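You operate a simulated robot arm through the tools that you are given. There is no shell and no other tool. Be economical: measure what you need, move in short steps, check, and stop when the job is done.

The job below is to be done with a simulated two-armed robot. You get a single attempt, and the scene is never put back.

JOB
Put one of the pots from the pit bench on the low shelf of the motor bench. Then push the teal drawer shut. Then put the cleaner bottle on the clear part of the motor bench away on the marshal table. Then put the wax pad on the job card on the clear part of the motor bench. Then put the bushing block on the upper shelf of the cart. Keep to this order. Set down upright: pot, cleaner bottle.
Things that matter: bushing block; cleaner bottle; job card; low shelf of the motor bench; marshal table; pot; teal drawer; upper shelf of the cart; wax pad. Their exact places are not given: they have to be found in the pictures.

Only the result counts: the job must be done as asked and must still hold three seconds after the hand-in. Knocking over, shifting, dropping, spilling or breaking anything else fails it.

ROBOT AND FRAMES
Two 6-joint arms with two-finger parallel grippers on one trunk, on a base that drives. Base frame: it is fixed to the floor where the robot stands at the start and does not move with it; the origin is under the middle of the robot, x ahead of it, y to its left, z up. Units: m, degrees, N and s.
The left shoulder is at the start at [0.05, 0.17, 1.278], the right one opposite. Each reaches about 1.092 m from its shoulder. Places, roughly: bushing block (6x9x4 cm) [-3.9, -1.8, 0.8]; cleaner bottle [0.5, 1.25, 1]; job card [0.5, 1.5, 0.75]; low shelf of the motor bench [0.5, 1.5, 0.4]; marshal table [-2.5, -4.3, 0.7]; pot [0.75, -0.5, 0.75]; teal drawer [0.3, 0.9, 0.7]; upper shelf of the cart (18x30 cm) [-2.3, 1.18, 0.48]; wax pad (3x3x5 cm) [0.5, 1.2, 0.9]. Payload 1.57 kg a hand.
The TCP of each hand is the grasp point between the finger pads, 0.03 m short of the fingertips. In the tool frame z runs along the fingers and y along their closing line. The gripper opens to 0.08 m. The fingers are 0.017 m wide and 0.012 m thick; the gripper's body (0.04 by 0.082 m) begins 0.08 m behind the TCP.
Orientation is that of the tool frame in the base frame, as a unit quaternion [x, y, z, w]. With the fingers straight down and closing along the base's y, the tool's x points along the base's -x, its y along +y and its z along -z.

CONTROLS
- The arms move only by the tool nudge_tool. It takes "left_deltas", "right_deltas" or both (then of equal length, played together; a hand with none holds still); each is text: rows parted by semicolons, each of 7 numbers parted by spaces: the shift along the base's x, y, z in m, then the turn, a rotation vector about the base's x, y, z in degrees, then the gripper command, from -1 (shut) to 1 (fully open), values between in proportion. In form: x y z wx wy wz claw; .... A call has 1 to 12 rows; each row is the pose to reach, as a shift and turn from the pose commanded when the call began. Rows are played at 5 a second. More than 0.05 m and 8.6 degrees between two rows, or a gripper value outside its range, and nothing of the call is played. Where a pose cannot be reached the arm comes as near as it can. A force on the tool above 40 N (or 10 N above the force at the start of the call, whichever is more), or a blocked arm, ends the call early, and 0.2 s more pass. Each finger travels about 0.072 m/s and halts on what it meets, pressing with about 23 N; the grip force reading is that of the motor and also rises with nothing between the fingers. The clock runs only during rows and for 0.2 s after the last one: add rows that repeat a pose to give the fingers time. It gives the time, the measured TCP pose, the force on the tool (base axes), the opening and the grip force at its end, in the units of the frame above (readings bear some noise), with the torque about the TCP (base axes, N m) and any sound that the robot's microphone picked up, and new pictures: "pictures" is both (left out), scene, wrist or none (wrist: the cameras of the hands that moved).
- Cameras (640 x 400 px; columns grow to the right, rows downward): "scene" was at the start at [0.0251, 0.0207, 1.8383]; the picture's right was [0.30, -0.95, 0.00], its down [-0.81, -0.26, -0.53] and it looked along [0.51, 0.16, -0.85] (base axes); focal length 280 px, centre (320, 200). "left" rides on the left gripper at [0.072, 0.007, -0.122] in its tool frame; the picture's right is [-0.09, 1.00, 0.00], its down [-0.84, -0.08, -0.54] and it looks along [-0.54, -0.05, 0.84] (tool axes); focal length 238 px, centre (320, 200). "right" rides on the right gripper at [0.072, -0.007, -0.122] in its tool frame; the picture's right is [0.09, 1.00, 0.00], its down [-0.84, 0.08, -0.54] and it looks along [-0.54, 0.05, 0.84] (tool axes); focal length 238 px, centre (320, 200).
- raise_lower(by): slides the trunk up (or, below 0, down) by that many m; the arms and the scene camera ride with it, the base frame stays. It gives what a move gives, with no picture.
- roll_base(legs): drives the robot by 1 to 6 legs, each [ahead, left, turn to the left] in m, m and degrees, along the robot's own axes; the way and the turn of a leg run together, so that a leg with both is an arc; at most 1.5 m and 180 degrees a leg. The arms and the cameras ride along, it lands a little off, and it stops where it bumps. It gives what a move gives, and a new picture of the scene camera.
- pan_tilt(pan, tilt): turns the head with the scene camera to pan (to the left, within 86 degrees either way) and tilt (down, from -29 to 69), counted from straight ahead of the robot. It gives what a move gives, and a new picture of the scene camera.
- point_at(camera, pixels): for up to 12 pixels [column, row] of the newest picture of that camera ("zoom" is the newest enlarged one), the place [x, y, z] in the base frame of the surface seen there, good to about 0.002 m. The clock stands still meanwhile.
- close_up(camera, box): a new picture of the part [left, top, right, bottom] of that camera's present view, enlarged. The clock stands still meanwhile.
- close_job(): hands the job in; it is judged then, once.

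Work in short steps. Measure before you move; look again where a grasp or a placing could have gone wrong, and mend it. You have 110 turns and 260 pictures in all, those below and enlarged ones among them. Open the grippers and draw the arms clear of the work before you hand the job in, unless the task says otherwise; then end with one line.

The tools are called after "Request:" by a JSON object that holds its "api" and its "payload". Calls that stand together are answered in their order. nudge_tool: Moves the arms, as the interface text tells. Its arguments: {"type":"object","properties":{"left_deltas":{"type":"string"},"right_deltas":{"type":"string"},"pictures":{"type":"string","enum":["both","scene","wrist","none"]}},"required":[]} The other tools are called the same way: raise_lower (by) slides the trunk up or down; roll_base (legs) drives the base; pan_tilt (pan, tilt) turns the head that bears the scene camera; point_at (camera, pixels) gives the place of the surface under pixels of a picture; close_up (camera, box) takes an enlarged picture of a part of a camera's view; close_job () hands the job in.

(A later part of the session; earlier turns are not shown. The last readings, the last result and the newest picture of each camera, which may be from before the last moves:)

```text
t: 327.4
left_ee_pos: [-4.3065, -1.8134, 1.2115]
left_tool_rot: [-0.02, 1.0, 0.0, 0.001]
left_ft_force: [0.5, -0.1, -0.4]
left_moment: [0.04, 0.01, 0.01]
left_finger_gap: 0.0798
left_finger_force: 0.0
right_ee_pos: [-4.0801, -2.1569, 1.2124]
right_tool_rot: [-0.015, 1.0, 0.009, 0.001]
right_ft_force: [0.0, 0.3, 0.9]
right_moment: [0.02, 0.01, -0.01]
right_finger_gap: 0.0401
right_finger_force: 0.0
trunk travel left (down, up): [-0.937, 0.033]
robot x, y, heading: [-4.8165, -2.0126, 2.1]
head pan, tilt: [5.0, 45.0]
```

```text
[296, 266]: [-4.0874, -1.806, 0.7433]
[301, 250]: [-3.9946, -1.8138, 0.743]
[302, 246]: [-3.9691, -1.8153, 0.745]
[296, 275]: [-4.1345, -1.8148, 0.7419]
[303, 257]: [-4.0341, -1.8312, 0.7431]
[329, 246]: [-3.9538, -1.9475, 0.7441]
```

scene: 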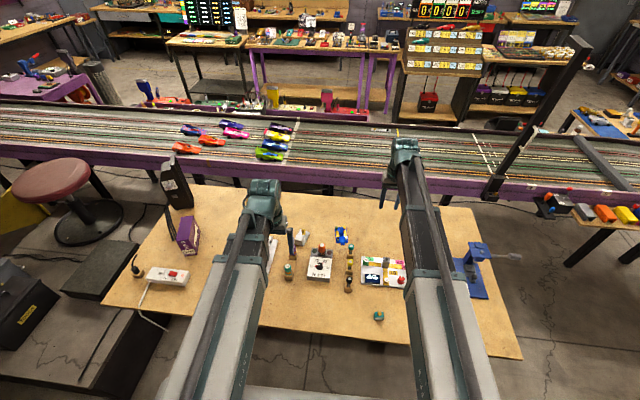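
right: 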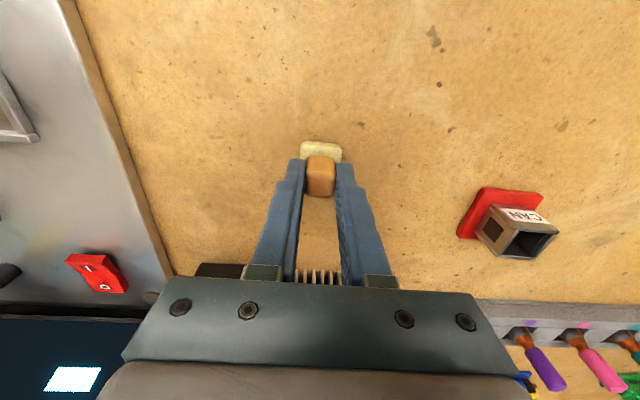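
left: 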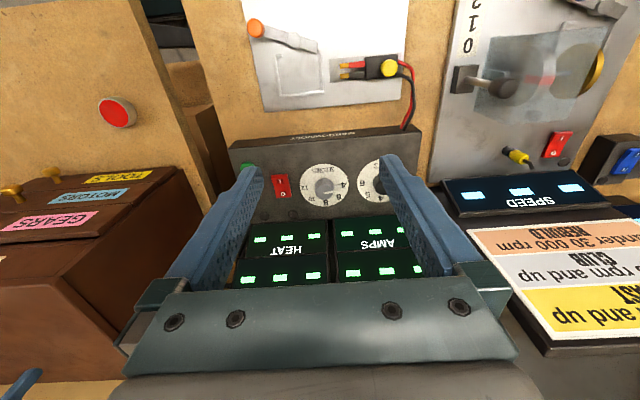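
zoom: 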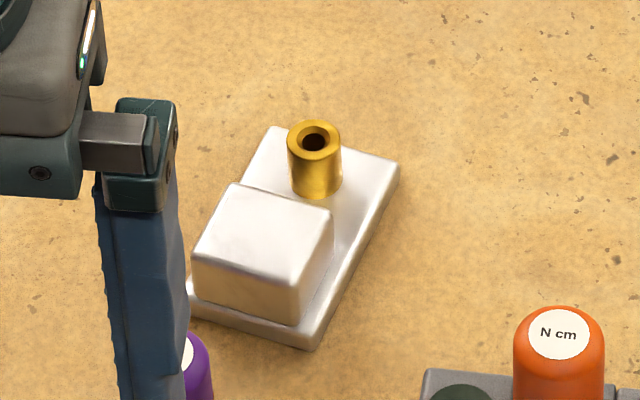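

Block yaw ≈ -12.5°, raised block centre [-3.946,-1.799], width 0.035. I re-measure the pen stands with corrected pixels, and start moving the right hand off the table.

Request:
{"api": "point_at", "payload": {"camera": "scene", "pixels": [[288, 265], [288, 272], [294, 250], [295, 256], [288, 278], [291, 262]]}}

Request:
{"api": "nudge_tool", "payload": {"right_deltas": "-0.033 -0.034 0 0 0 0 0; -0.065 -0.068 0 0 0 0 0; -0.098 -0.102 0 0 0 0 0; -0.13 -0.136 0 0 0 0 0; -0.163 -0.17 0 0 0 0 0; -0.195 -0.204 0 0 0 0 0; -0.228 -0.238 0 0 0 0 0; -0.26 -0.272 0 0 0 0 0; -0.293 -0.306 0 0 0 0 0; -0.325 -0.34 0 0 0 0 0; -0.358 -0.374 0 0 0 0 0; -0.39 -0.408 0 0 0 0 0", "pictures": "none"}}

Request:
{"api": "nudge_tool", "payload": {"right_deltas": "-0.033 -0.034 0 0 0 0 0; -0.065 -0.068 0 0 0 0 0; -0.098 -0.102 0 0 0 0 0; -0.13 -0.136 0 0 0 0 0; -0.165 -0.165 0 0 0 0 0; -0.2 -0.19 0 0 0 0 0", "pictures": "scene"}}

```text
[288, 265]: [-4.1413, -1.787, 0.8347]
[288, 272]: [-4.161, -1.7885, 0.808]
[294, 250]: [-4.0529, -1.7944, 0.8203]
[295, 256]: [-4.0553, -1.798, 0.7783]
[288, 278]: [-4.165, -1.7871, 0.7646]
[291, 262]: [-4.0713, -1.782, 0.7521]
```

```text
t: 330.0
left_ee_pos: [-4.3083, -1.815, 1.2114]
left_tool_rot: [-0.02, 1.0, 0.0, 0.0]
left_ft_force: [-0.7, 0.0, 0.4]
left_moment: [0.0, -0.01, 0.0]
left_finger_gap: 0.0799
left_finger_force: 0.1
right_ee_pos: [-4.4696, -2.5663, 1.2115]
right_tool_rot: [-0.016, 1.0, 0.009, 0.001]
right_ft_force: [-0.7, 0.2, 0.6]
right_moment: [-0.02, 0.01, -0.02]
right_finger_gap: 0.04
right_finger_force: 0.0
trunk travel left (down, up): [-0.937, 0.033]
robot x, y, heading: [-4.8196, -2.0124, 2.2]
head pan, tilt: [5.0, 45.0]
```

```text
t: 331.4
left_ee_pos: [-4.307, -1.8135, 1.2114]
left_tool_rot: [-0.02, 1.0, 0.001, 0.0]
left_ft_force: [-0.6, -0.4, -0.9]
left_moment: [-0.02, 0.01, -0.02]
left_finger_gap: 0.0802
left_finger_force: 0.1
right_ee_pos: [-4.6718, -2.7565, 1.2117]
right_tool_rot: [-0.017, 1.0, 0.009, 0.001]
right_ft_force: [-0.8, 1.0, -0.7]
right_moment: [-0.04, -0.03, 0.01]
right_finger_gap: 0.0398
right_finger_force: 0.1
trunk travel left (down, up): [-0.937, 0.033]
robot x, y, heading: [-4.8235, -2.0128, 2.3]
head pan, tilt: [5.0, 45.0]
```

scene: 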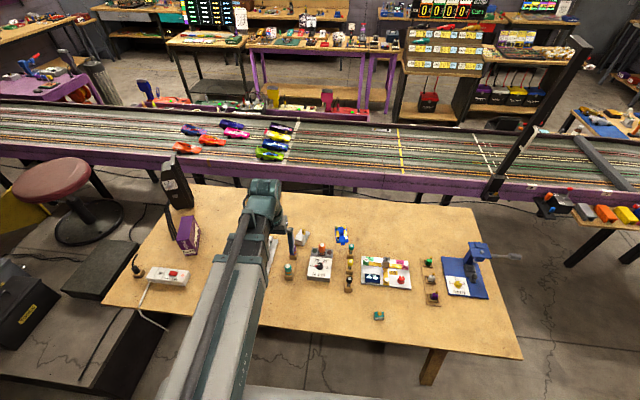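

The pens (tops ≈0.835) stand right behind the block, so I will grasp it vertically, set it down in a free part of the table, and regrasp it tilted. I move the left hand above it with yaw -12.5°.

Request:
{"api": "nudge_tool", "payload": {"left_deltas": "0.04 0.0015 0 0 0 -2 0.6; 0.08 0.003 0 0 0 -4 0.6; 0.12 0.005 0 0 0 -6 0.6; 0.16 0.007 0 0 0 -8 0.6; 0.2 0.009 0 0 0 -10 0.6; 0.24 0.01 0 0 0 -12 0.6; 0.28 0.012 0 0 0 -14 0.6; 0.32 0.013 0 0 0 -14.8 0.6; 0.361 0.0145 0 0 0 -14.8 0.6; 0.361 0.0145 0 0 0 -14.8 0.6", "pictures": "none"}}

Request:
{"api": "raise_lower", "payload": {"by": -0.25}}

Request:
{"api": "close_up", "payload": {"camera": "left", "box": [120, 50, 520, 300]}}

Request:
{"api": "close_up", "payload": {"camera": "scene", "box": [120, 180, 360, 330]}}

```text
t: 333.6
left_ee_pos: [-3.9453, -1.7985, 1.2114]
left_tool_rot: [0.109, 0.994, 0.0, 0.0]
left_ft_force: [0.5, 0.7, 0.8]
left_moment: [0.0, 0.0, -0.05]
left_finger_gap: 0.064
left_finger_force: 0.1
right_ee_pos: [-4.672, -2.7557, 1.2119]
right_tool_rot: [-0.015, 1.0, 0.008, 0.001]
right_ft_force: [0.7, 0.6, 0.8]
right_moment: [0.0, -0.03, 0.0]
right_finger_gap: 0.0399
right_finger_force: 0.0
trunk travel left (down, up): [-0.937, 0.033]
robot x, y, heading: [-4.8186, -2.0152, 2.5]
head pan, tilt: [5.0, 45.0]
```

```text
t: 336.2
left_ee_pos: [-3.9447, -1.7984, 0.9628]
left_tool_rot: [0.11, 0.994, 0.0, 0.0]
left_ft_force: [0.0, 0.1, -0.1]
left_moment: [-0.01, -0.01, 0.01]
left_finger_gap: 0.0637
left_finger_force: 0.1
right_ee_pos: [-4.6711, -2.756, 0.962]
right_tool_rot: [-0.016, 1.0, 0.009, 0.0]
right_ft_force: [0.0, -0.3, -0.7]
right_moment: [0.01, -0.04, -0.02]
right_finger_gap: 0.0399
right_finger_force: 0.0
trunk travel left (down, up): [-0.687, 0.283]
robot x, y, heading: [-4.82, -2.013, 2.3]
head pan, tilt: [5.0, 45.0]
```

```text
1.60 times, centred on (320, 175) of left
```

zoom: 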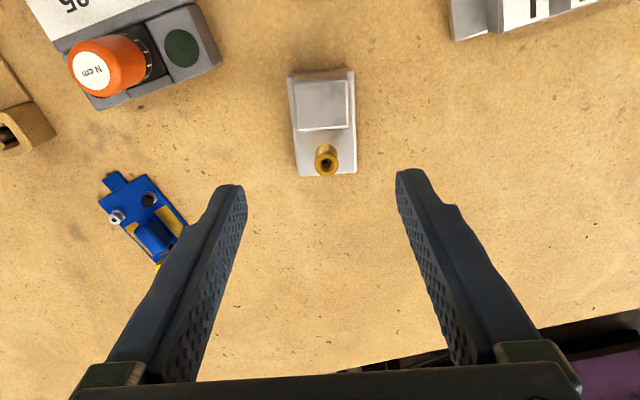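

```text
2.67 times, centred on (240, 255) of scene
```

zoom: 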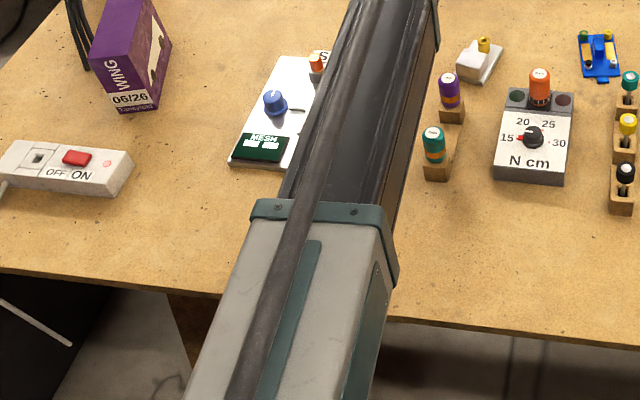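

The block is well aligned in the left view. I check the raised block's centre from here.

Request:
{"api": "point_at", "payload": {"camera": "left", "pixels": [[322, 116], [306, 115], [338, 114], [322, 128], [321, 104], [324, 150], [305, 130], [340, 128]]}}

```text
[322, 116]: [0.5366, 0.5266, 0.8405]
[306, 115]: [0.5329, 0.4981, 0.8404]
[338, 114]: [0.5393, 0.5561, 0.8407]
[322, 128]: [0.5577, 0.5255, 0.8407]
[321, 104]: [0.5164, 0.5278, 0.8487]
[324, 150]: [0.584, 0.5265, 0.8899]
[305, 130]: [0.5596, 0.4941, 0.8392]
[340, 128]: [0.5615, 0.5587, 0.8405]
```

That used the old left picture; I take a new one and measure in it.

Request:
{"api": "close_up", "payload": {"camera": "left", "box": [260, 70, 400, 170]}}

Request:
{"api": "point_at", "payload": {"camera": "zoom", "pixels": [[290, 140], [355, 130], [370, 220], [295, 225], [330, 180], [335, 315], [270, 110], [395, 100]]}}

```text
4.00 times, centred on (330, 120) of left
```

zoom: 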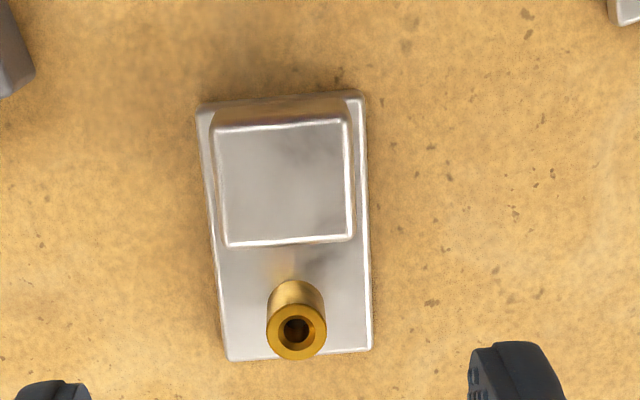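

```text
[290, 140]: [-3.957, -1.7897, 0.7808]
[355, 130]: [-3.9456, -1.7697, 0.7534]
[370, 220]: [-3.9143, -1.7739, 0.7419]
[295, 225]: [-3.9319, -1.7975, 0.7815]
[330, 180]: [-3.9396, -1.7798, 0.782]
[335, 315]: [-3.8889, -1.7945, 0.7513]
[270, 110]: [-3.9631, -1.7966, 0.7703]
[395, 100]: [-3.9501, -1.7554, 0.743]
```

Raised block centre [-3.9455,-1.796], about 0.046 wide — within 3 mm of the TCP. I lower to TCP z≈0.788 and close.

Request:
{"api": "nudge_tool", "payload": {"left_deltas": "0 0.002 0 0 0 0 0.7; 0 0.002 0 0 0 0 0.7", "pictures": "none"}}

Request:
{"api": "raise_lower", "payload": {"by": -0.174}}

Request:
{"api": "nudge_tool", "payload": {"left_deltas": "0 0 0 0 0 0 0.2; 0 0 0 0 0 0 -1; 0 0 0 0 0 0 -1; 0 0 0 0 0 0 -1; 0 0 0 0 0 0 -1", "pictures": "wrist"}}

```text
t: 336.8
left_ee_pos: [-3.9452, -1.7974, 0.9614]
left_tool_rot: [0.109, 0.994, 0.0, 0.0]
left_ft_force: [0.3, -0.6, -0.6]
left_moment: [0.04, 0.04, -0.02]
left_finger_gap: 0.068
left_finger_force: 0.1
right_ee_pos: [-4.6717, -2.7559, 0.9614]
right_tool_rot: [-0.016, 1.0, 0.01, 0.0]
right_ft_force: [-0.3, -0.7, -1.1]
right_moment: [-0.02, 0.01, 0.01]
right_finger_gap: 0.0398
right_finger_force: 0.0
trunk travel left (down, up): [-0.687, 0.283]
robot x, y, heading: [-4.8199, -2.0119, 2.2]
head pan, tilt: [5.0, 45.0]
```

```text
t: 338.8
left_ee_pos: [-3.9454, -1.7954, 0.7874]
left_tool_rot: [0.109, 0.994, 0.001, -0.001]
left_ft_force: [0.0, 1.2, -0.5]
left_moment: [0.03, -0.02, 0.05]
left_finger_gap: 0.0682
left_finger_force: 0.2
right_ee_pos: [-4.6707, -2.7556, 0.7883]
right_tool_rot: [-0.015, 1.0, 0.008, 0.001]
right_ft_force: [-1.3, -0.8, 0.4]
right_moment: [-0.04, 0.02, -0.01]
right_finger_gap: 0.0397
right_finger_force: 0.1
trunk travel left (down, up): [-0.513, 0.457]
robot x, y, heading: [-4.8177, -2.0146, 2.2]
head pan, tilt: [5.0, 45.0]
```

```text
t: 340.0
left_ee_pos: [-3.9446, -1.797, 0.7872]
left_tool_rot: [0.108, 0.994, 0.0, -0.001]
left_ft_force: [0.6, -0.2, 1.9]
left_moment: [0.0, 0.06, -0.05]
left_finger_gap: 0.0435
left_finger_force: 23.1
right_ee_pos: [-4.6712, -2.7559, 0.7873]
right_tool_rot: [-0.015, 1.0, 0.009, 0.0]
right_ft_force: [0.7, 0.3, -0.4]
right_moment: [0.02, 0.02, -0.02]
right_finger_gap: 0.0403
right_finger_force: 0.0
trunk travel left (down, up): [-0.513, 0.457]
robot x, y, heading: [-4.8179, -2.0111, 2.2]
head pan, tilt: [5.0, 45.0]
```

left: 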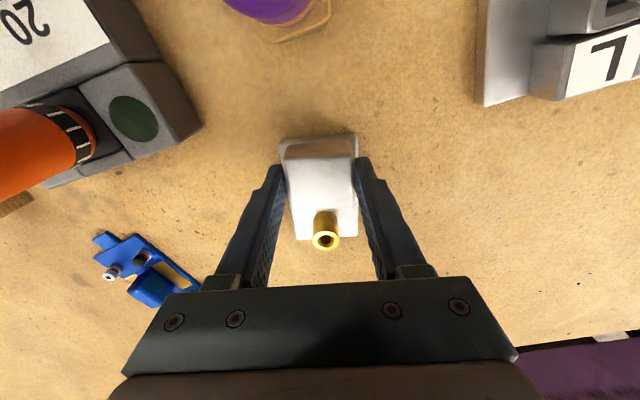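

Gripped (gap 0.0435). I lift 0.15 m and carry it toward the clear front area near [-4.2,-1.62], looking down with the wrist camera.

Request:
{"api": "raise_lower", "payload": {"by": 0.16}}

Request:
{"api": "nudge_tool", "payload": {"left_deltas": "-0.034 0.025 0 0 0 0 -1; -0.068 0.05 0 0 0 0 -1; -0.102 0.075 0 0 0 0 -1; -0.136 0.1 0 0 0 0 -1; -0.17 0.125 0 0 0 0 -1; -0.204 0.15 0 0 0 0 -1; -0.235 0.175 0 0 0 0 -1; -0.235 0.175 0 0 0 0 -1", "pictures": "both"}}

```text
t: 341.8
left_ee_pos: [-3.9455, -1.7964, 0.9466]
left_tool_rot: [0.109, 0.994, 0.0, 0.0]
left_ft_force: [0.3, -0.3, -1.7]
left_moment: [0.0, 0.02, 0.0]
left_finger_gap: 0.0433
left_finger_force: 22.9
right_ee_pos: [-4.6707, -2.7549, 0.9481]
right_tool_rot: [-0.016, 1.0, 0.009, 0.0]
right_ft_force: [0.6, -0.2, -0.9]
right_moment: [-0.01, 0.0, -0.02]
right_finger_gap: 0.0403
right_finger_force: 0.1
trunk travel left (down, up): [-0.673, 0.297]
robot x, y, heading: [-4.8182, -2.0154, 2.3]
head pan, tilt: [5.0, 45.0]
```

```text
t: 343.6
left_ee_pos: [-4.1788, -1.6195, 0.9478]
left_tool_rot: [0.11, 0.994, 0.0, 0.0]
left_ft_force: [-0.4, 0.9, -0.8]
left_moment: [-0.01, 0.05, 0.02]
left_finger_gap: 0.0432
left_finger_force: 22.4
right_ee_pos: [-4.6701, -2.7557, 0.9489]
right_tool_rot: [-0.016, 1.0, 0.009, 0.0]
right_ft_force: [0.5, -0.1, 0.1]
right_moment: [-0.01, 0.02, 0.0]
right_finger_gap: 0.04
right_finger_force: 0.0
trunk travel left (down, up): [-0.673, 0.297]
robot x, y, heading: [-4.8236, -2.0149, 2.1]
head pan, tilt: [5.0, 45.0]
```

scene: 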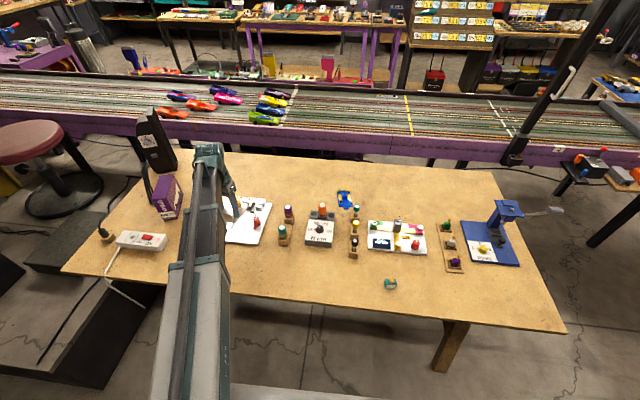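
left: 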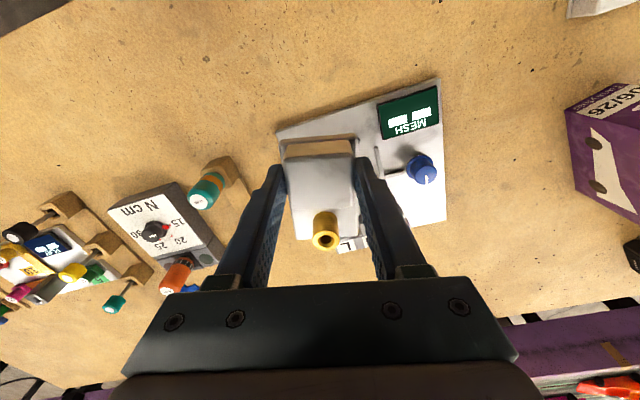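

The gauge plate lies under this spot, so I look for a better one: north of the plate, between it and the power strip. I measure.

Request:
{"api": "point_at", "payload": {"camera": "left", "pixels": [[445, 215], [438, 85], [500, 150], [500, 220], [570, 110], [575, 190], [420, 60], [340, 60]]}}

Request:
{"api": "point_at", "payload": {"camera": "scene", "pixels": [[165, 240], [118, 238], [158, 210], [178, 210], [185, 240], [160, 275], [228, 240], [300, 280], [300, 262]]}}

```text
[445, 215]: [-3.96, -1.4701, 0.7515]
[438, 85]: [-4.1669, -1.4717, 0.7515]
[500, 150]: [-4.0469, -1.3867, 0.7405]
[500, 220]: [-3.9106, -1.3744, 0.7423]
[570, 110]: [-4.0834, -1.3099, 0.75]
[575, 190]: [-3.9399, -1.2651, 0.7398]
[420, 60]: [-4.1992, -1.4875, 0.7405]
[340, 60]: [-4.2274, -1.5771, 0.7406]
```

```text
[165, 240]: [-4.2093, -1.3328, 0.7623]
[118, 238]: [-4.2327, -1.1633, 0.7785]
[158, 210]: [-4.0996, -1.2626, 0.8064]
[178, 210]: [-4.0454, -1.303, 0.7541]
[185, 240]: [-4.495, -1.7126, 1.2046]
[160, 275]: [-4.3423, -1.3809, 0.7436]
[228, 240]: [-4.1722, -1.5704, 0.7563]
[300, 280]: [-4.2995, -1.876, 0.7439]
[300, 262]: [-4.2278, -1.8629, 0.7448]
```

Free strip between y≈-1.47 and -1.335. I move to [-4.15,-1.405] with yaw 0 and lower the block there.

Request:
{"api": "nudge_tool", "payload": {"left_deltas": "0.005 0.04 0 0 0 3 -1; 0.01 0.08 0 0 0 6 -1; 0.015 0.12 0 0 0 9 -1; 0.02 0.16 0 0 0 12 -1; 0.025 0.19 0 0 0 12.5 -1; 0.029 0.2145 0 0 0 12.5 -1; 0.029 0.2145 0 0 0 12.5 -1", "pictures": "wrist"}}

Request:
{"api": "raise_lower", "payload": {"by": -0.153}}

```text
t: 345.2
left_ee_pos: [-4.1537, -1.4081, 0.9482]
left_tool_rot: [0.0, 1.0, 0.0, 0.001]
left_ft_force: [0.5, 0.0, -0.5]
left_moment: [-0.04, 0.0, 0.01]
left_finger_gap: 0.0435
left_finger_force: 23.0
right_ee_pos: [-4.6707, -2.7563, 0.9466]
right_tool_rot: [-0.016, 1.0, 0.008, 0.001]
right_ft_force: [0.2, -0.1, 0.3]
right_moment: [0.04, 0.0, -0.02]
right_finger_gap: 0.0402
right_finger_force: 0.0
trunk travel left (down, up): [-0.673, 0.297]
robot x, y, heading: [-4.819, -2.0148, 2.2]
head pan, tilt: [5.0, 45.0]
```

left: 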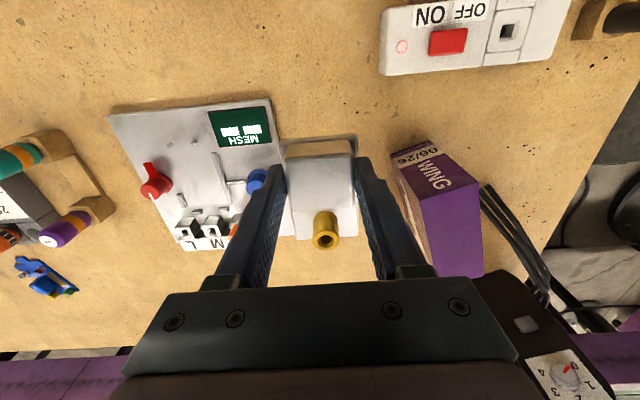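

```text
t: 347.0
left_ee_pos: [-4.1521, -1.4078, 0.7939]
left_tool_rot: [0.0, 1.0, 0.0, 0.0]
left_ft_force: [-0.1, -0.3, -1.1]
left_moment: [0.04, 0.02, 0.0]
left_finger_gap: 0.0437
left_finger_force: 22.9
right_ee_pos: [-4.6711, -2.7546, 0.7953]
right_tool_rot: [-0.016, 1.0, 0.009, 0.001]
right_ft_force: [0.1, -0.4, 0.1]
right_moment: [0.02, -0.03, 0.01]
right_finger_gap: 0.04
right_finger_force: 0.1
trunk travel left (down, up): [-0.52, 0.45]
robot x, y, heading: [-4.8192, -2.0145, 2.4]
head pan, tilt: [5.0, 45.0]
```

Nearly down. I lower the last 8 mm, release, raise, tilt the left hand by 50° and set it 14 mm back for the regrasp.

Request:
{"api": "raise_lower", "payload": {"by": -0.009}}

Request:
{"api": "nudge_tool", "payload": {"left_deltas": "0 0 0 0 0 0 0; 0 0 0 0 0 0 0.5; 0 0 0 0 0 0 0.7; 0 0 0 0 0 0 0.7", "pictures": "none"}}

Request:
{"api": "raise_lower", "payload": {"by": 0.14}}

Request:
{"api": "nudge_tool", "payload": {"left_deltas": "-0.015 0 0 0 -7.2 0 0.7; -0.03 0 0 0 -14.3 0 0.7; -0.045 0 0 0 -21.5 0 0.7; -0.06 0 0 0 -28.6 0 0.7; -0.06 0 0 0 -35.8 0 0.7; -0.06 0 0 0 -43 0 0.7; -0.06 0 0 0 -50 0 0.7; -0.0145 0 0 0 -50 0 0.7; -0.0145 0 0 0 -50 0 0.7", "pictures": "wrist"}}

```text
t: 347.6
left_ee_pos: [-4.1524, -1.4094, 0.7873]
left_tool_rot: [-0.001, 1.0, 0.0, 0.002]
left_ft_force: [3.3, 2.6, 15.4]
left_moment: [0.09, 0.04, -0.04]
left_finger_gap: 0.0437
left_finger_force: 23.0
right_ee_pos: [-4.6722, -2.7555, 0.7855]
right_tool_rot: [-0.015, 1.0, 0.008, 0.0]
right_ft_force: [-0.1, 0.3, -0.5]
right_moment: [-0.01, 0.0, 0.01]
right_finger_gap: 0.0401
right_finger_force: 0.1
trunk travel left (down, up): [-0.511, 0.459]
robot x, y, heading: [-4.8161, -2.0173, 2.3]
head pan, tilt: [5.0, 45.0]
```

```text
t: 348.6
left_ee_pos: [-4.1521, -1.409, 0.7873]
left_tool_rot: [0.0, 1.0, 0.0, 0.001]
left_ft_force: [0.0, -0.5, -0.4]
left_moment: [0.01, 0.02, 0.02]
left_finger_gap: 0.068
left_finger_force: 0.0
right_ee_pos: [-4.6706, -2.7552, 0.7864]
right_tool_rot: [-0.015, 1.0, 0.009, 0.001]
right_ft_force: [-0.2, 0.0, -0.1]
right_moment: [0.0, 0.02, 0.01]
right_finger_gap: 0.04
right_finger_force: 0.0
trunk travel left (down, up): [-0.511, 0.459]
robot x, y, heading: [-4.8182, -2.0149, 2.2]
head pan, tilt: [5.0, 45.0]
```

```text
t: 350.2
left_ee_pos: [-4.1516, -1.4088, 0.926]
left_tool_rot: [0.001, 1.0, 0.0, 0.0]
left_ft_force: [0.4, -0.3, 0.4]
left_moment: [0.01, 0.01, 0.02]
left_finger_gap: 0.068
left_finger_force: 0.0
right_ee_pos: [-4.6699, -2.7547, 0.925]
right_tool_rot: [-0.016, 1.0, 0.008, 0.0]
right_ft_force: [0.5, -0.5, 0.8]
right_moment: [0.02, 0.0, 0.0]
right_finger_gap: 0.0399
right_finger_force: 0.0
trunk travel left (down, up): [-0.651, 0.319]
robot x, y, heading: [-4.8244, -2.0182, 2.4]
head pan, tilt: [5.0, 45.0]
```

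```text
t: 352.2
left_ee_pos: [-4.1677, -1.4057, 1.0039]
left_tool_rot: [-0.001, 0.907, 0.001, 0.422]
left_ft_force: [0.2, 0.8, -1.1]
left_moment: [-0.03, 0.0, 0.0]
left_finger_gap: 0.068
left_finger_force: 0.0
left hand out of reach, approached as far as the arm can: row 2, 3, 4, 5, 6, 7, 8, 9
right_ee_pos: [-4.6703, -2.7553, 0.9249]
right_tool_rot: [-0.015, 1.0, 0.009, 0.001]
right_ft_force: [-0.1, 0.3, 0.1]
right_moment: [0.03, 0.03, 0.03]
right_finger_gap: 0.0402
right_finger_force: 0.0
trunk travel left (down, up): [-0.651, 0.319]
robot x, y, heading: [-4.8218, -2.0112, 2.2]
head pan, tilt: [5.0, 45.0]
```

left: 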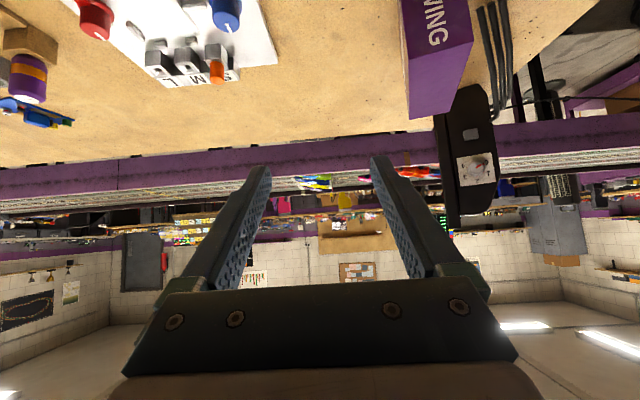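

I align 3 mm in y, lower to TCP z≈0.784, close, and lift.

Request:
{"api": "nudge_tool", "payload": {"left_deltas": "0.001 -0.003 0 0 0 0 0.7; 0.001 -0.003 0 0 0 0 0.7", "pictures": "none"}}

Request:
{"api": "raise_lower", "payload": {"by": -0.2195}}

Request:
{"api": "nudge_tool", "payload": {"left_deltas": "0 0 0 0 0 0 0.2; 0 0 0 0 0 0 -1; 0 0 0 0 0 0 -1; 0 0 0 0 0 0 -1; 0 0 0 0 0 0 -1", "pictures": "wrist"}}

```text
t: 352.8
left_ee_pos: [-4.1666, -1.4109, 1.0037]
left_tool_rot: [0.0, 0.906, 0.001, 0.423]
left_ft_force: [0.0, -0.4, 0.6]
left_moment: [-0.02, 0.0, 0.03]
left_finger_gap: 0.0679
left_finger_force: 0.1
right_ee_pos: [-4.6713, -2.7549, 0.9267]
right_tool_rot: [-0.015, 1.0, 0.009, 0.001]
right_ft_force: [1.0, 0.0, -0.2]
right_moment: [-0.03, 0.0, 0.01]
right_finger_gap: 0.0399
right_finger_force: 0.1
trunk travel left (down, up): [-0.651, 0.319]
robot x, y, heading: [-4.8182, -2.0159, 2.4]
head pan, tilt: [5.0, 45.0]
```

```text
t: 355.2
left_ee_pos: [-4.1664, -1.4097, 0.7858]
left_tool_rot: [0.001, 0.906, 0.0, 0.423]
left_ft_force: [0.4, -0.5, 0.8]
left_moment: [-0.01, -0.01, 0.0]
left_finger_gap: 0.0678
left_finger_force: 0.1
right_ee_pos: [-4.6703, -2.7561, 0.7074]
right_tool_rot: [-0.015, 1.0, 0.009, 0.001]
right_ft_force: [0.0, -0.8, 0.9]
right_moment: [0.02, 0.01, -0.03]
right_finger_gap: 0.0404
right_finger_force: 0.1
trunk travel left (down, up): [-0.431, 0.539]
robot x, y, heading: [-4.8176, -2.0151, 2.2]
head pan, tilt: [5.0, 45.0]
```

```text
t: 356.4
left_ee_pos: [-4.166, -1.41, 0.7847]
left_tool_rot: [0.0, 0.906, 0.001, 0.423]
left_ft_force: [-0.4, -0.1, 0.0]
left_moment: [-0.01, -0.01, -0.06]
left_finger_gap: 0.0433
left_finger_force: 23.2
right_ee_pos: [-4.6713, -2.7563, 0.706]
right_tool_rot: [-0.016, 1.0, 0.009, 0.001]
right_ft_force: [-0.1, -1.3, 0.4]
right_moment: [-0.04, 0.01, 0.0]
right_finger_gap: 0.0399
right_finger_force: 0.0
trunk travel left (down, up): [-0.431, 0.539]
robot x, y, heading: [-4.8215, -2.0129, 2.5]
head pan, tilt: [5.0, 45.0]
```

left: 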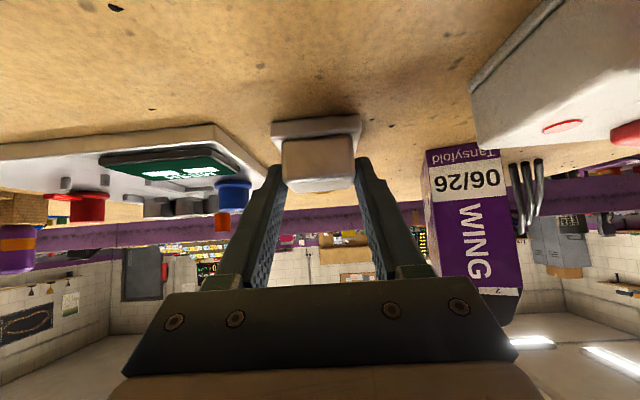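

The block is gripped firmly in the tilted grasp (bottom 0.0425 m below TCP). I lift, fold both arms ahead, turn to face +y and back out the way I came.

Request:
{"api": "raise_lower", "payload": {"by": 0.4}}

Request:
{"api": "nudge_tool", "payload": {"left_deltas": "0 -0.032 0 0 0 0 -1; 0 -0.064 0 0 0 0 -1; 0 -0.096 0 0 0 0 -1; 0 -0.128 0 0 0 0 -1; 0 -0.16 0 0 0 0 -1; 0.002 -0.192 0 0 0 0 -1; 0.003 -0.224 0 0 0 0 -1; 0.004 -0.256 0 0 0 0 -1; 0.005 -0.288 0 0 0 0 -1; 0.006 -0.32 0 0 0 0 -1; 0.006 -0.35 0 0 0 0 -1; 0.006 -0.38 0 0 0 0 -1", "right_deltas": "0.034 0.033 0 0 0 0 0; 0.069 0.066 0 0 0 0 0; 0.103 0.099 0 0 0 0 0; 0.137 0.131 0 0 0 0 0; 0.171 0.164 0 0 0 0 0; 0.206 0.197 0 0 0 0 0; 0.24 0.23 0 0 0 0 0; 0.26 0.275 0 0 0 0 0; 0.28 0.32 0 0 0 0 0; 0.3 0.365 0 0 0 0 0; 0.32 0.41 0 0 0 0 0; 0.34 0.455 0 0 0 0 0", "pictures": "none"}}

Request:
{"api": "roll_base", "payload": {"legs": [[0, 0, 87.8], [-0.9, 0, 0], [-0.6, -0.29, 0]]}}

```text
t: 360.2
left_ee_pos: [-4.167, -1.412, 1.1846]
left_tool_rot: [0.002, 0.907, -0.001, 0.422]
left_ft_force: [-1.5, -0.4, -1.0]
left_moment: [0.02, 0.03, 0.01]
left_finger_gap: 0.0438
left_finger_force: 23.0
right_ee_pos: [-4.6698, -2.756, 1.1049]
right_tool_rot: [-0.016, 1.0, 0.008, 0.001]
right_ft_force: [-0.4, -0.9, 0.0]
right_moment: [0.0, 0.03, -0.01]
right_finger_gap: 0.04
right_finger_force: 0.1
trunk travel left (down, up): [-0.831, 0.139]
robot x, y, heading: [-4.8188, -2.0135, 1.9]
head pan, tilt: [5.0, 45.0]
```

```text
t: 362.8
left_ee_pos: [-4.1599, -1.7912, 1.1847]
left_tool_rot: [0.0, 0.907, 0.0, 0.422]
left_ft_force: [0.0, 0.7, -1.3]
left_moment: [0.02, 0.04, -0.02]
left_finger_gap: 0.0436
left_finger_force: 22.5
right_ee_pos: [-4.3305, -2.2992, 1.1067]
right_tool_rot: [-0.015, 1.0, 0.009, 0.0]
right_ft_force: [-0.5, 0.6, 0.1]
right_moment: [0.05, 0.01, -0.01]
right_finger_gap: 0.0398
right_finger_force: 0.1
trunk travel left (down, up): [-0.831, 0.139]
robot x, y, heading: [-4.8198, -2.0156, 2.3]
head pan, tilt: [5.0, 45.0]
```

```text
t: 374.5
left_ee_pos: [-4.7545, -2.8528, 1.185]
left_tool_rot: [-0.619, 0.662, 0.289, 0.308]
left_ft_force: [0.5, -0.3, -1.7]
left_moment: [-0.05, -0.01, 0.01]
left_finger_gap: 0.0433
left_finger_force: 23.2
right_ee_pos: [-4.2563, -3.0569, 1.1059]
right_tool_rot: [-0.695, 0.719, 0.006, -0.006]
right_ft_force: [0.0, -1.0, -0.3]
right_moment: [0.03, -0.03, 0.0]
right_finger_gap: 0.04
right_finger_force: 0.1
trunk travel left (down, up): [-0.831, 0.139]
robot x, y, heading: [-4.5741, -3.5223, 88.5]
head pan, tilt: [5.0, 45.0]
```

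scene: 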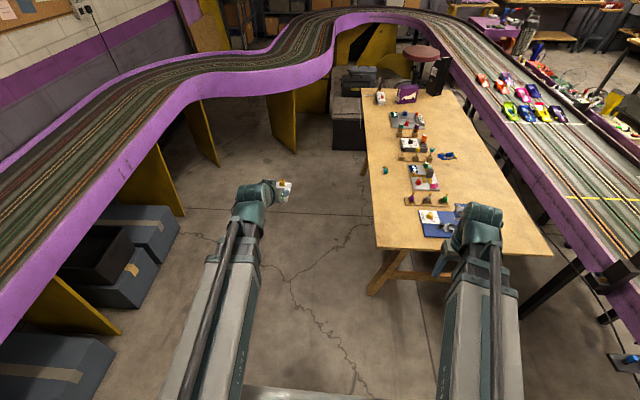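

Block still held, robot centred on the gap. I back out through it and strafe east along the corridor.

Request:
{"api": "roll_base", "payload": {"legs": [[0, 0, 1.5], [-1.43, -0.044, 0], [-0.4, 0, 0], [0, -1.4, 0], [0.05, -1.4, 0]]}}

```text
t: 397.2
left_ee_pos: [-1.9189, -4.6836, 1.1845]
left_tool_rot: [-0.618, 0.663, 0.288, 0.309]
left_ft_force: [0.1, -0.8, -1.3]
left_moment: [-0.05, 0.02, 0.04]
left_finger_gap: 0.0432
left_finger_force: 23.0
right_ee_pos: [-1.4209, -4.8894, 1.1063]
right_tool_rot: [-0.694, 0.72, 0.008, -0.006]
right_ft_force: [0.4, -0.2, -0.2]
right_moment: [0.0, 0.0, 0.0]
right_finger_gap: 0.0399
right_finger_force: 0.1
trunk travel left (down, up): [-0.831, 0.139]
robot x, y, heading: [-1.7397, -5.3542, 88.3]
head pan, tilt: [5.0, 45.0]
```

scene: 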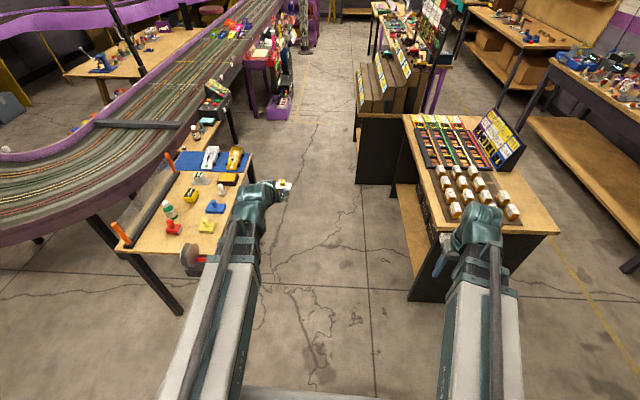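

I drive north along the aisle again (kept at x≈-1.9), up to the space beside the cart.

Request:
{"api": "roll_base", "payload": {"legs": [[0, 0, 1.7], [0.954, 0.13, 0], [1.4, 0.06, 0], [1.4, -0.03, 0], [1.4, -0.1, 0]]}}

```text
t: 422.3
left_ee_pos: [-1.9754, 0.4574, 1.1843]
left_tool_rot: [-0.629, 0.653, 0.292, 0.304]
left_ft_force: [0.2, 0.0, 0.0]
left_moment: [-0.02, -0.03, 0.01]
left_finger_gap: 0.0435
left_finger_force: 22.8
right_ee_pos: [-1.4716, 0.2668, 1.1067]
right_tool_rot: [-0.705, 0.709, 0.007, -0.005]
right_ft_force: [0.5, -1.2, 0.4]
right_moment: [0.02, 0.0, -0.04]
right_finger_gap: 0.0399
right_finger_force: 0.1
trunk travel left (down, up): [-0.831, 0.139]
robot x, y, heading: [-1.7792, -0.2137, 90.3]
head pan, tilt: [5.0, 45.0]
```

scene: 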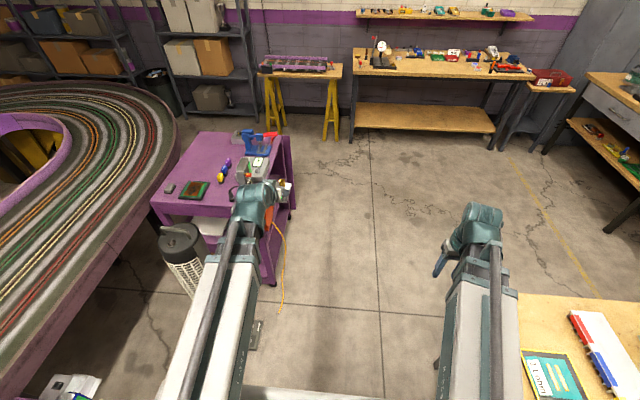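

Passing between cart and bench corner, I go to about [-1.3,1.4] and turn left to face the cart.

Request:
{"api": "roll_base", "payload": {"legs": [[0.8, -0.12, 0], [0.84, -0.36, 0], [0, 0, 89.7]]}}

Request:
{"api": "pan_tilt", "payload": {"pan": -10, "tilt": 45}}

```text
t: 434.9
left_ee_pos: [-1.9882, 1.2259, 1.1845]
left_tool_rot: [0.907, -0.006, -0.421, -0.003]
left_ft_force: [-0.1, 0.1, -0.8]
left_moment: [0.01, -0.01, 0.04]
left_finger_gap: 0.0436
left_finger_force: 23.1
right_ee_pos: [-1.8102, 1.7352, 1.1064]
right_tool_rot: [1.0, 0.01, -0.001, 0.009]
right_ft_force: [0.3, -0.7, 0.3]
right_moment: [-0.03, 0.03, 0.02]
right_finger_gap: 0.0398
right_finger_force: 0.1
trunk travel left (down, up): [-0.831, 0.139]
robot x, y, heading: [-1.3281, 1.4444, -178.4]
head pan, tilt: [5.0, 45.0]
```

scene: 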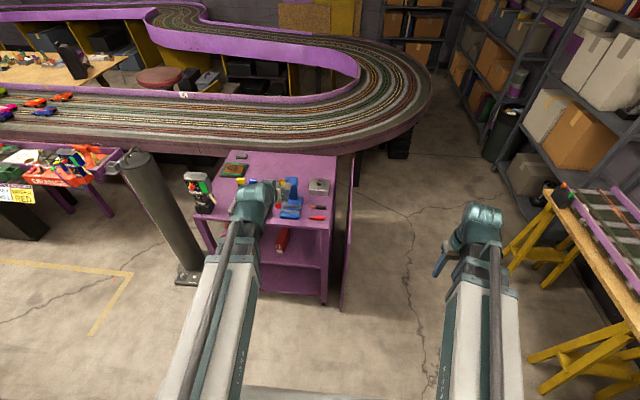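

```text
t: 435.7
left_ee_pos: [-1.9868, 1.2257, 1.1849]
left_tool_rot: [0.907, -0.006, -0.421, -0.003]
left_ft_force: [0.2, -0.5, -1.1]
left_moment: [-0.03, -0.06, 0.01]
left_finger_gap: 0.0432
left_finger_force: 23.0
right_ee_pos: [-1.8106, 1.7344, 1.1062]
right_tool_rot: [1.0, 0.01, -0.001, 0.009]
right_ft_force: [-0.8, -0.1, 0.0]
right_moment: [0.0, 0.01, -0.01]
right_finger_gap: 0.0402
right_finger_force: 0.0
trunk travel left (down, up): [-0.831, 0.139]
robot x, y, heading: [-1.3313, 1.4434, -178.6]
head pan, tilt: [-10.0, 45.0]
```

scene: 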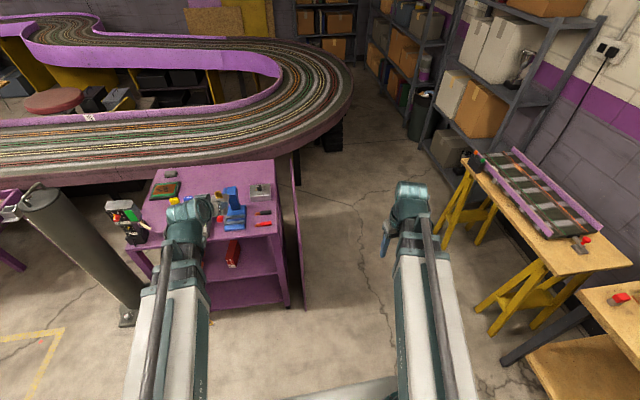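

Left TCP is in front of the cart at y 1.226. I lower toward shelf height while still outside the cart, then look at the shelf.

Request:
{"api": "raise_lower", "payload": {"by": -0.4}}

Request:
{"api": "raise_lower", "payload": {"by": -0.255}}

Request:
{"api": "pan_tilt", "payload": {"pan": 10, "tilt": 35}}

Request:
{"api": "close_up", "payload": {"camera": "left", "box": [0, 0, 640, 400]}}

```text
t: 439.5
left_ee_pos: [-1.988, 1.2263, 0.784]
left_tool_rot: [0.907, -0.005, -0.422, -0.002]
left_ft_force: [-0.7, 0.3, -1.7]
left_moment: [0.02, -0.05, 0.03]
left_finger_gap: 0.0432
left_finger_force: 23.3
right_ee_pos: [-1.8106, 1.7338, 0.7068]
right_tool_rot: [1.0, 0.011, 0.0, 0.009]
right_ft_force: [-0.3, 0.6, -0.4]
right_moment: [0.0, -0.02, -0.03]
right_finger_gap: 0.0399
right_finger_force: 0.1
trunk travel left (down, up): [-0.431, 0.539]
robot x, y, heading: [-1.3261, 1.4415, -178.4]
head pan, tilt: [-10.0, 45.0]
```

```text
t: 442.1
left_ee_pos: [-1.9868, 1.2262, 0.53]
left_tool_rot: [0.907, -0.006, -0.421, -0.002]
left_ft_force: [0.2, -0.5, -1.4]
left_moment: [0.0, -0.03, -0.03]
left_finger_gap: 0.0434
left_finger_force: 23.0
right_ee_pos: [-1.8098, 1.7351, 0.4513]
right_tool_rot: [1.0, 0.011, -0.001, 0.008]
right_ft_force: [0.5, -0.7, -0.4]
right_moment: [-0.01, 0.01, -0.01]
right_finger_gap: 0.0403
right_finger_force: 0.1
trunk travel left (down, up): [-0.176, 0.794]
robot x, y, heading: [-1.3272, 1.441, -178.4]
head pan, tilt: [-10.0, 45.0]
```

```text
t: 442.9
left_ee_pos: [-1.9866, 1.2266, 0.5296]
left_tool_rot: [0.907, -0.006, -0.422, -0.003]
left_ft_force: [0.2, -0.2, -1.1]
left_moment: [-0.02, -0.08, 0.0]
left_finger_gap: 0.0434
left_finger_force: 22.4
right_ee_pos: [-1.8105, 1.7349, 0.4522]
right_tool_rot: [1.0, 0.01, 0.0, 0.008]
right_ft_force: [0.8, -0.4, -0.5]
right_moment: [0.04, -0.01, 0.03]
right_finger_gap: 0.0399
right_finger_force: 0.0
trunk travel left (down, up): [-0.176, 0.794]
robot x, y, heading: [-1.3243, 1.4435, -178.2]
head pan, tilt: [10.0, 35.0]
```

scene: 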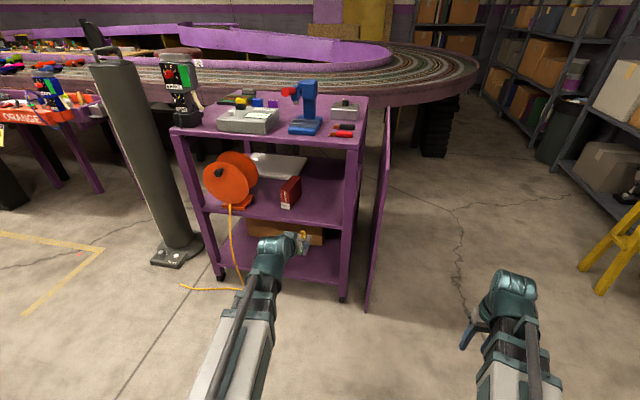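

```text
1.00 times, centred on (320, 200) of left (not enlarged: the box is as wide or as high as the picture)
```

zoom: 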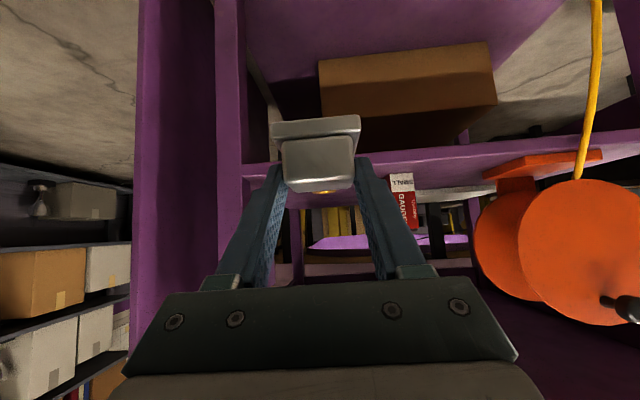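

I measure the free part of the upper shelf, the red box, the right post and the top's underside.

Request:
{"api": "point_at", "payload": {"camera": "scene", "pixels": [[301, 195], [283, 207], [320, 205], [330, 195], [343, 205], [350, 190], [310, 222], [280, 140], [300, 150], [315, 185], [275, 165], [303, 183]]}}

```text
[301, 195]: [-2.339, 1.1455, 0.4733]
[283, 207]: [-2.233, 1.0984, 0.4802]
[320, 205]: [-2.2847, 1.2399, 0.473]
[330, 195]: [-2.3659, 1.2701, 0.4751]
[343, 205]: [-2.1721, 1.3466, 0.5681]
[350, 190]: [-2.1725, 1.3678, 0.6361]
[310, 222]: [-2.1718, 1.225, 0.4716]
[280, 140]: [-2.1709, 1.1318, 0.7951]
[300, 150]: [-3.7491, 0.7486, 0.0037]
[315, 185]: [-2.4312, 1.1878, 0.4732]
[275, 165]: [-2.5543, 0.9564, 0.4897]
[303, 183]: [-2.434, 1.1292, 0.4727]
```

The shelf is free for y 1.146–1.33 and the top's underside is above 0.75. I slide the block in to TCP [-2.247,1.233] with 14 mm clearance.

Request:
{"api": "nudge_tool", "payload": {"left_deltas": "-0.045 0.007 0 0 0 0 -1; -0.09 0.007 0 0 0 0 -1; -0.135 0.007 0 0 0 0 -1; -0.18 0.007 0 0 0 0 -1; -0.22 0.007 0 0 0 0 -1; -0.26 0.007 0 0 0 0 -1; -0.26 0.007 0 0 0 0 -1", "pictures": "both"}}

Request:
{"api": "raise_lower", "payload": {"by": -0.0125}}

```text
t: 444.6
left_ee_pos: [-2.2475, 1.2325, 0.5298]
left_tool_rot: [0.907, -0.005, -0.422, -0.003]
left_ft_force: [0.1, 0.0, -1.9]
left_moment: [-0.01, -0.03, -0.03]
left_finger_gap: 0.0436
left_finger_force: 22.7
right_ee_pos: [-1.8111, 1.7353, 0.452]
right_tool_rot: [1.0, 0.01, -0.001, 0.008]
right_ft_force: [0.1, 0.5, 0.5]
right_moment: [-0.03, 0.01, -0.02]
right_finger_gap: 0.0402
right_finger_force: 0.1
trunk travel left (down, up): [-0.176, 0.794]
robot x, y, heading: [-1.3268, 1.4433, -178.5]
head pan, tilt: [10.0, 35.0]
```

scene: 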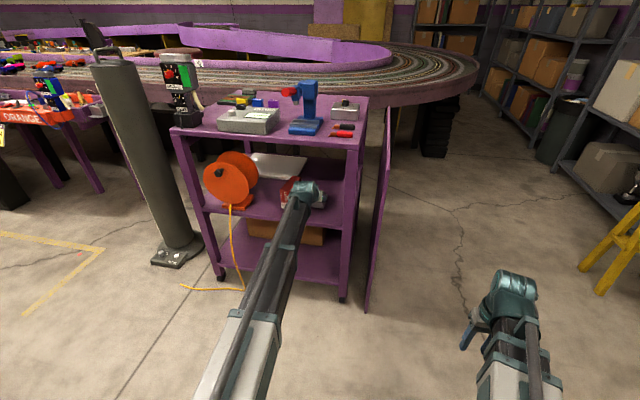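
left: 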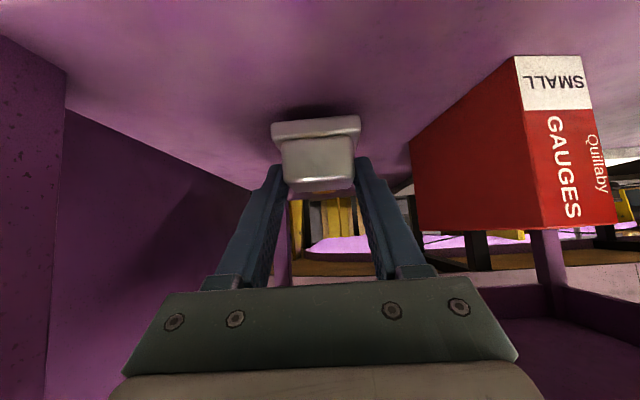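

```text
t: 445.1
left_ee_pos: [-2.2481, 1.2342, 0.5161]
left_tool_rot: [0.907, -0.005, -0.421, -0.003]
left_ft_force: [0.0, -0.3, -0.5]
left_moment: [-0.04, -0.02, 0.01]
left_finger_gap: 0.0434
left_finger_force: 22.9
right_ee_pos: [-1.8107, 1.7347, 0.4393]
right_tool_rot: [1.0, 0.011, -0.002, 0.008]
right_ft_force: [0.3, 0.8, -0.6]
right_moment: [-0.03, -0.04, 0.05]
right_finger_gap: 0.0399
right_finger_force: 0.0
trunk travel left (down, up): [-0.164, 0.806]
robot x, y, heading: [-1.3269, 1.4427, -178.3]
head pan, tilt: [10.0, 35.0]
```

Nearly touching; I lower 3 mm more to get contact.

Request:
{"api": "raise_lower", "payload": {"by": -0.003}}

```text
t: 445.7
left_ee_pos: [-2.2477, 1.2329, 0.5148]
left_tool_rot: [0.906, -0.005, -0.424, -0.002]
left_ft_force: [-0.1, 0.2, 7.9]
left_moment: [0.0, 0.75, -0.03]
left_finger_gap: 0.0433
left_finger_force: 22.8
right_ee_pos: [-1.8103, 1.7349, 0.4367]
right_tool_rot: [1.0, 0.011, -0.001, 0.008]
right_ft_force: [-0.4, 0.5, 0.7]
right_moment: [0.02, 0.0, 0.03]
right_finger_gap: 0.0402
right_finger_force: 0.1
trunk travel left (down, up): [-0.161, 0.809]
robot x, y, heading: [-1.3228, 1.4386, -178.3]
head pan, tilt: [10.0, 35.0]
```

Contact (7.9 N). I open slightly, rise 4 mm and withdraw straight back, then look.

Request:
{"api": "nudge_tool", "payload": {"left_deltas": "0 0 0 0 0 0 0.3; 0 0 0 0 0 0 0.55; 0 0 0 0 0 0 0.55; 0 0 0 0 0 0 0.55", "pictures": "none"}}

Request:
{"api": "raise_lower", "payload": {"by": 0.006}}

Request:
{"api": "nudge_tool", "payload": {"left_deltas": "0.03 0 0 0 0 0 0.55; 0.07 0 0 0 0 0 0.55; 0.115 0 0 0 0 0 0.55; 0.16 0 0 0 0 0 0.55; 0.2 0 0 0 0 0 0.55; 0.24 0 0 0 0 0 0.55", "pictures": "both"}}

```text
t: 446.7
left_ee_pos: [-2.2477, 1.2334, 0.5141]
left_tool_rot: [0.907, -0.005, -0.422, -0.002]
left_ft_force: [-0.7, 0.5, 0.2]
left_moment: [-0.03, -0.02, 0.0]
left_finger_gap: 0.0621
left_finger_force: 0.0
right_ee_pos: [-1.8112, 1.7351, 0.4358]
right_tool_rot: [1.0, 0.01, -0.001, 0.009]
right_ft_force: [-0.1, -0.3, 0.4]
right_moment: [0.02, -0.03, 0.03]
right_finger_gap: 0.0403
right_finger_force: 0.0
trunk travel left (down, up): [-0.161, 0.809]
robot x, y, heading: [-1.3253, 1.4421, -178.6]
head pan, tilt: [10.0, 35.0]
```

```text
t: 447.2
left_ee_pos: [-2.249, 1.2325, 0.5195]
left_tool_rot: [0.907, -0.006, -0.422, -0.003]
left_ft_force: [-0.1, -0.8, -0.1]
left_moment: [0.01, 0.01, 0.04]
left_finger_gap: 0.0622
left_finger_force: 0.1
right_ee_pos: [-1.8098, 1.7354, 0.4427]
right_tool_rot: [1.0, 0.011, -0.001, 0.009]
right_ft_force: [0.5, -1.0, 0.0]
right_moment: [0.03, 0.01, 0.01]
right_finger_gap: 0.04
right_finger_force: 0.0
trunk travel left (down, up): [-0.167, 0.803]
robot x, y, heading: [-1.3245, 1.4412, -178.3]
head pan, tilt: [10.0, 35.0]
```

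```text
t: 448.6
left_ee_pos: [-2.0066, 1.2306, 0.5193]
left_tool_rot: [0.907, -0.005, -0.421, -0.003]
left_ft_force: [0.0, 1.1, -0.5]
left_moment: [0.0, -0.01, -0.01]
left_finger_gap: 0.0619
left_finger_force: 0.0
right_ee_pos: [-1.8112, 1.7343, 0.4413]
right_tool_rot: [1.0, 0.011, -0.002, 0.008]
right_ft_force: [-0.7, -0.4, -0.4]
right_moment: [-0.02, 0.02, 0.01]
right_finger_gap: 0.04
right_finger_force: 0.1
trunk travel left (down, up): [-0.167, 0.803]
robot x, y, heading: [-1.3259, 1.4412, -178.4]
head pan, tilt: [10.0, 35.0]
```

scene: 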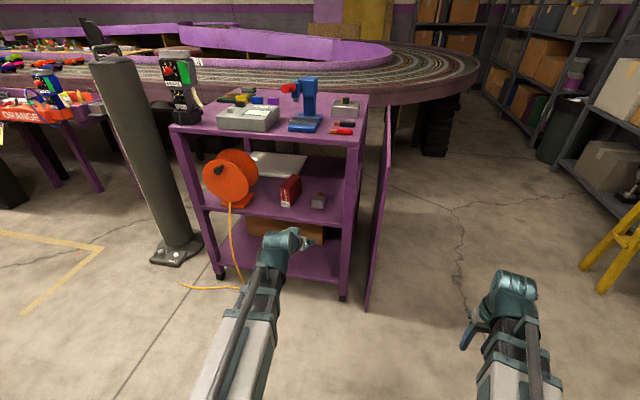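
left: 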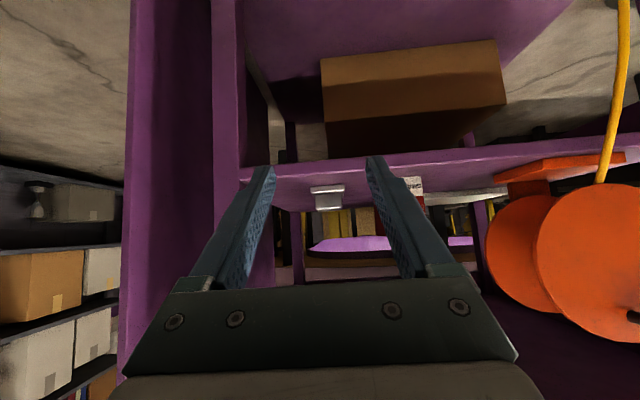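

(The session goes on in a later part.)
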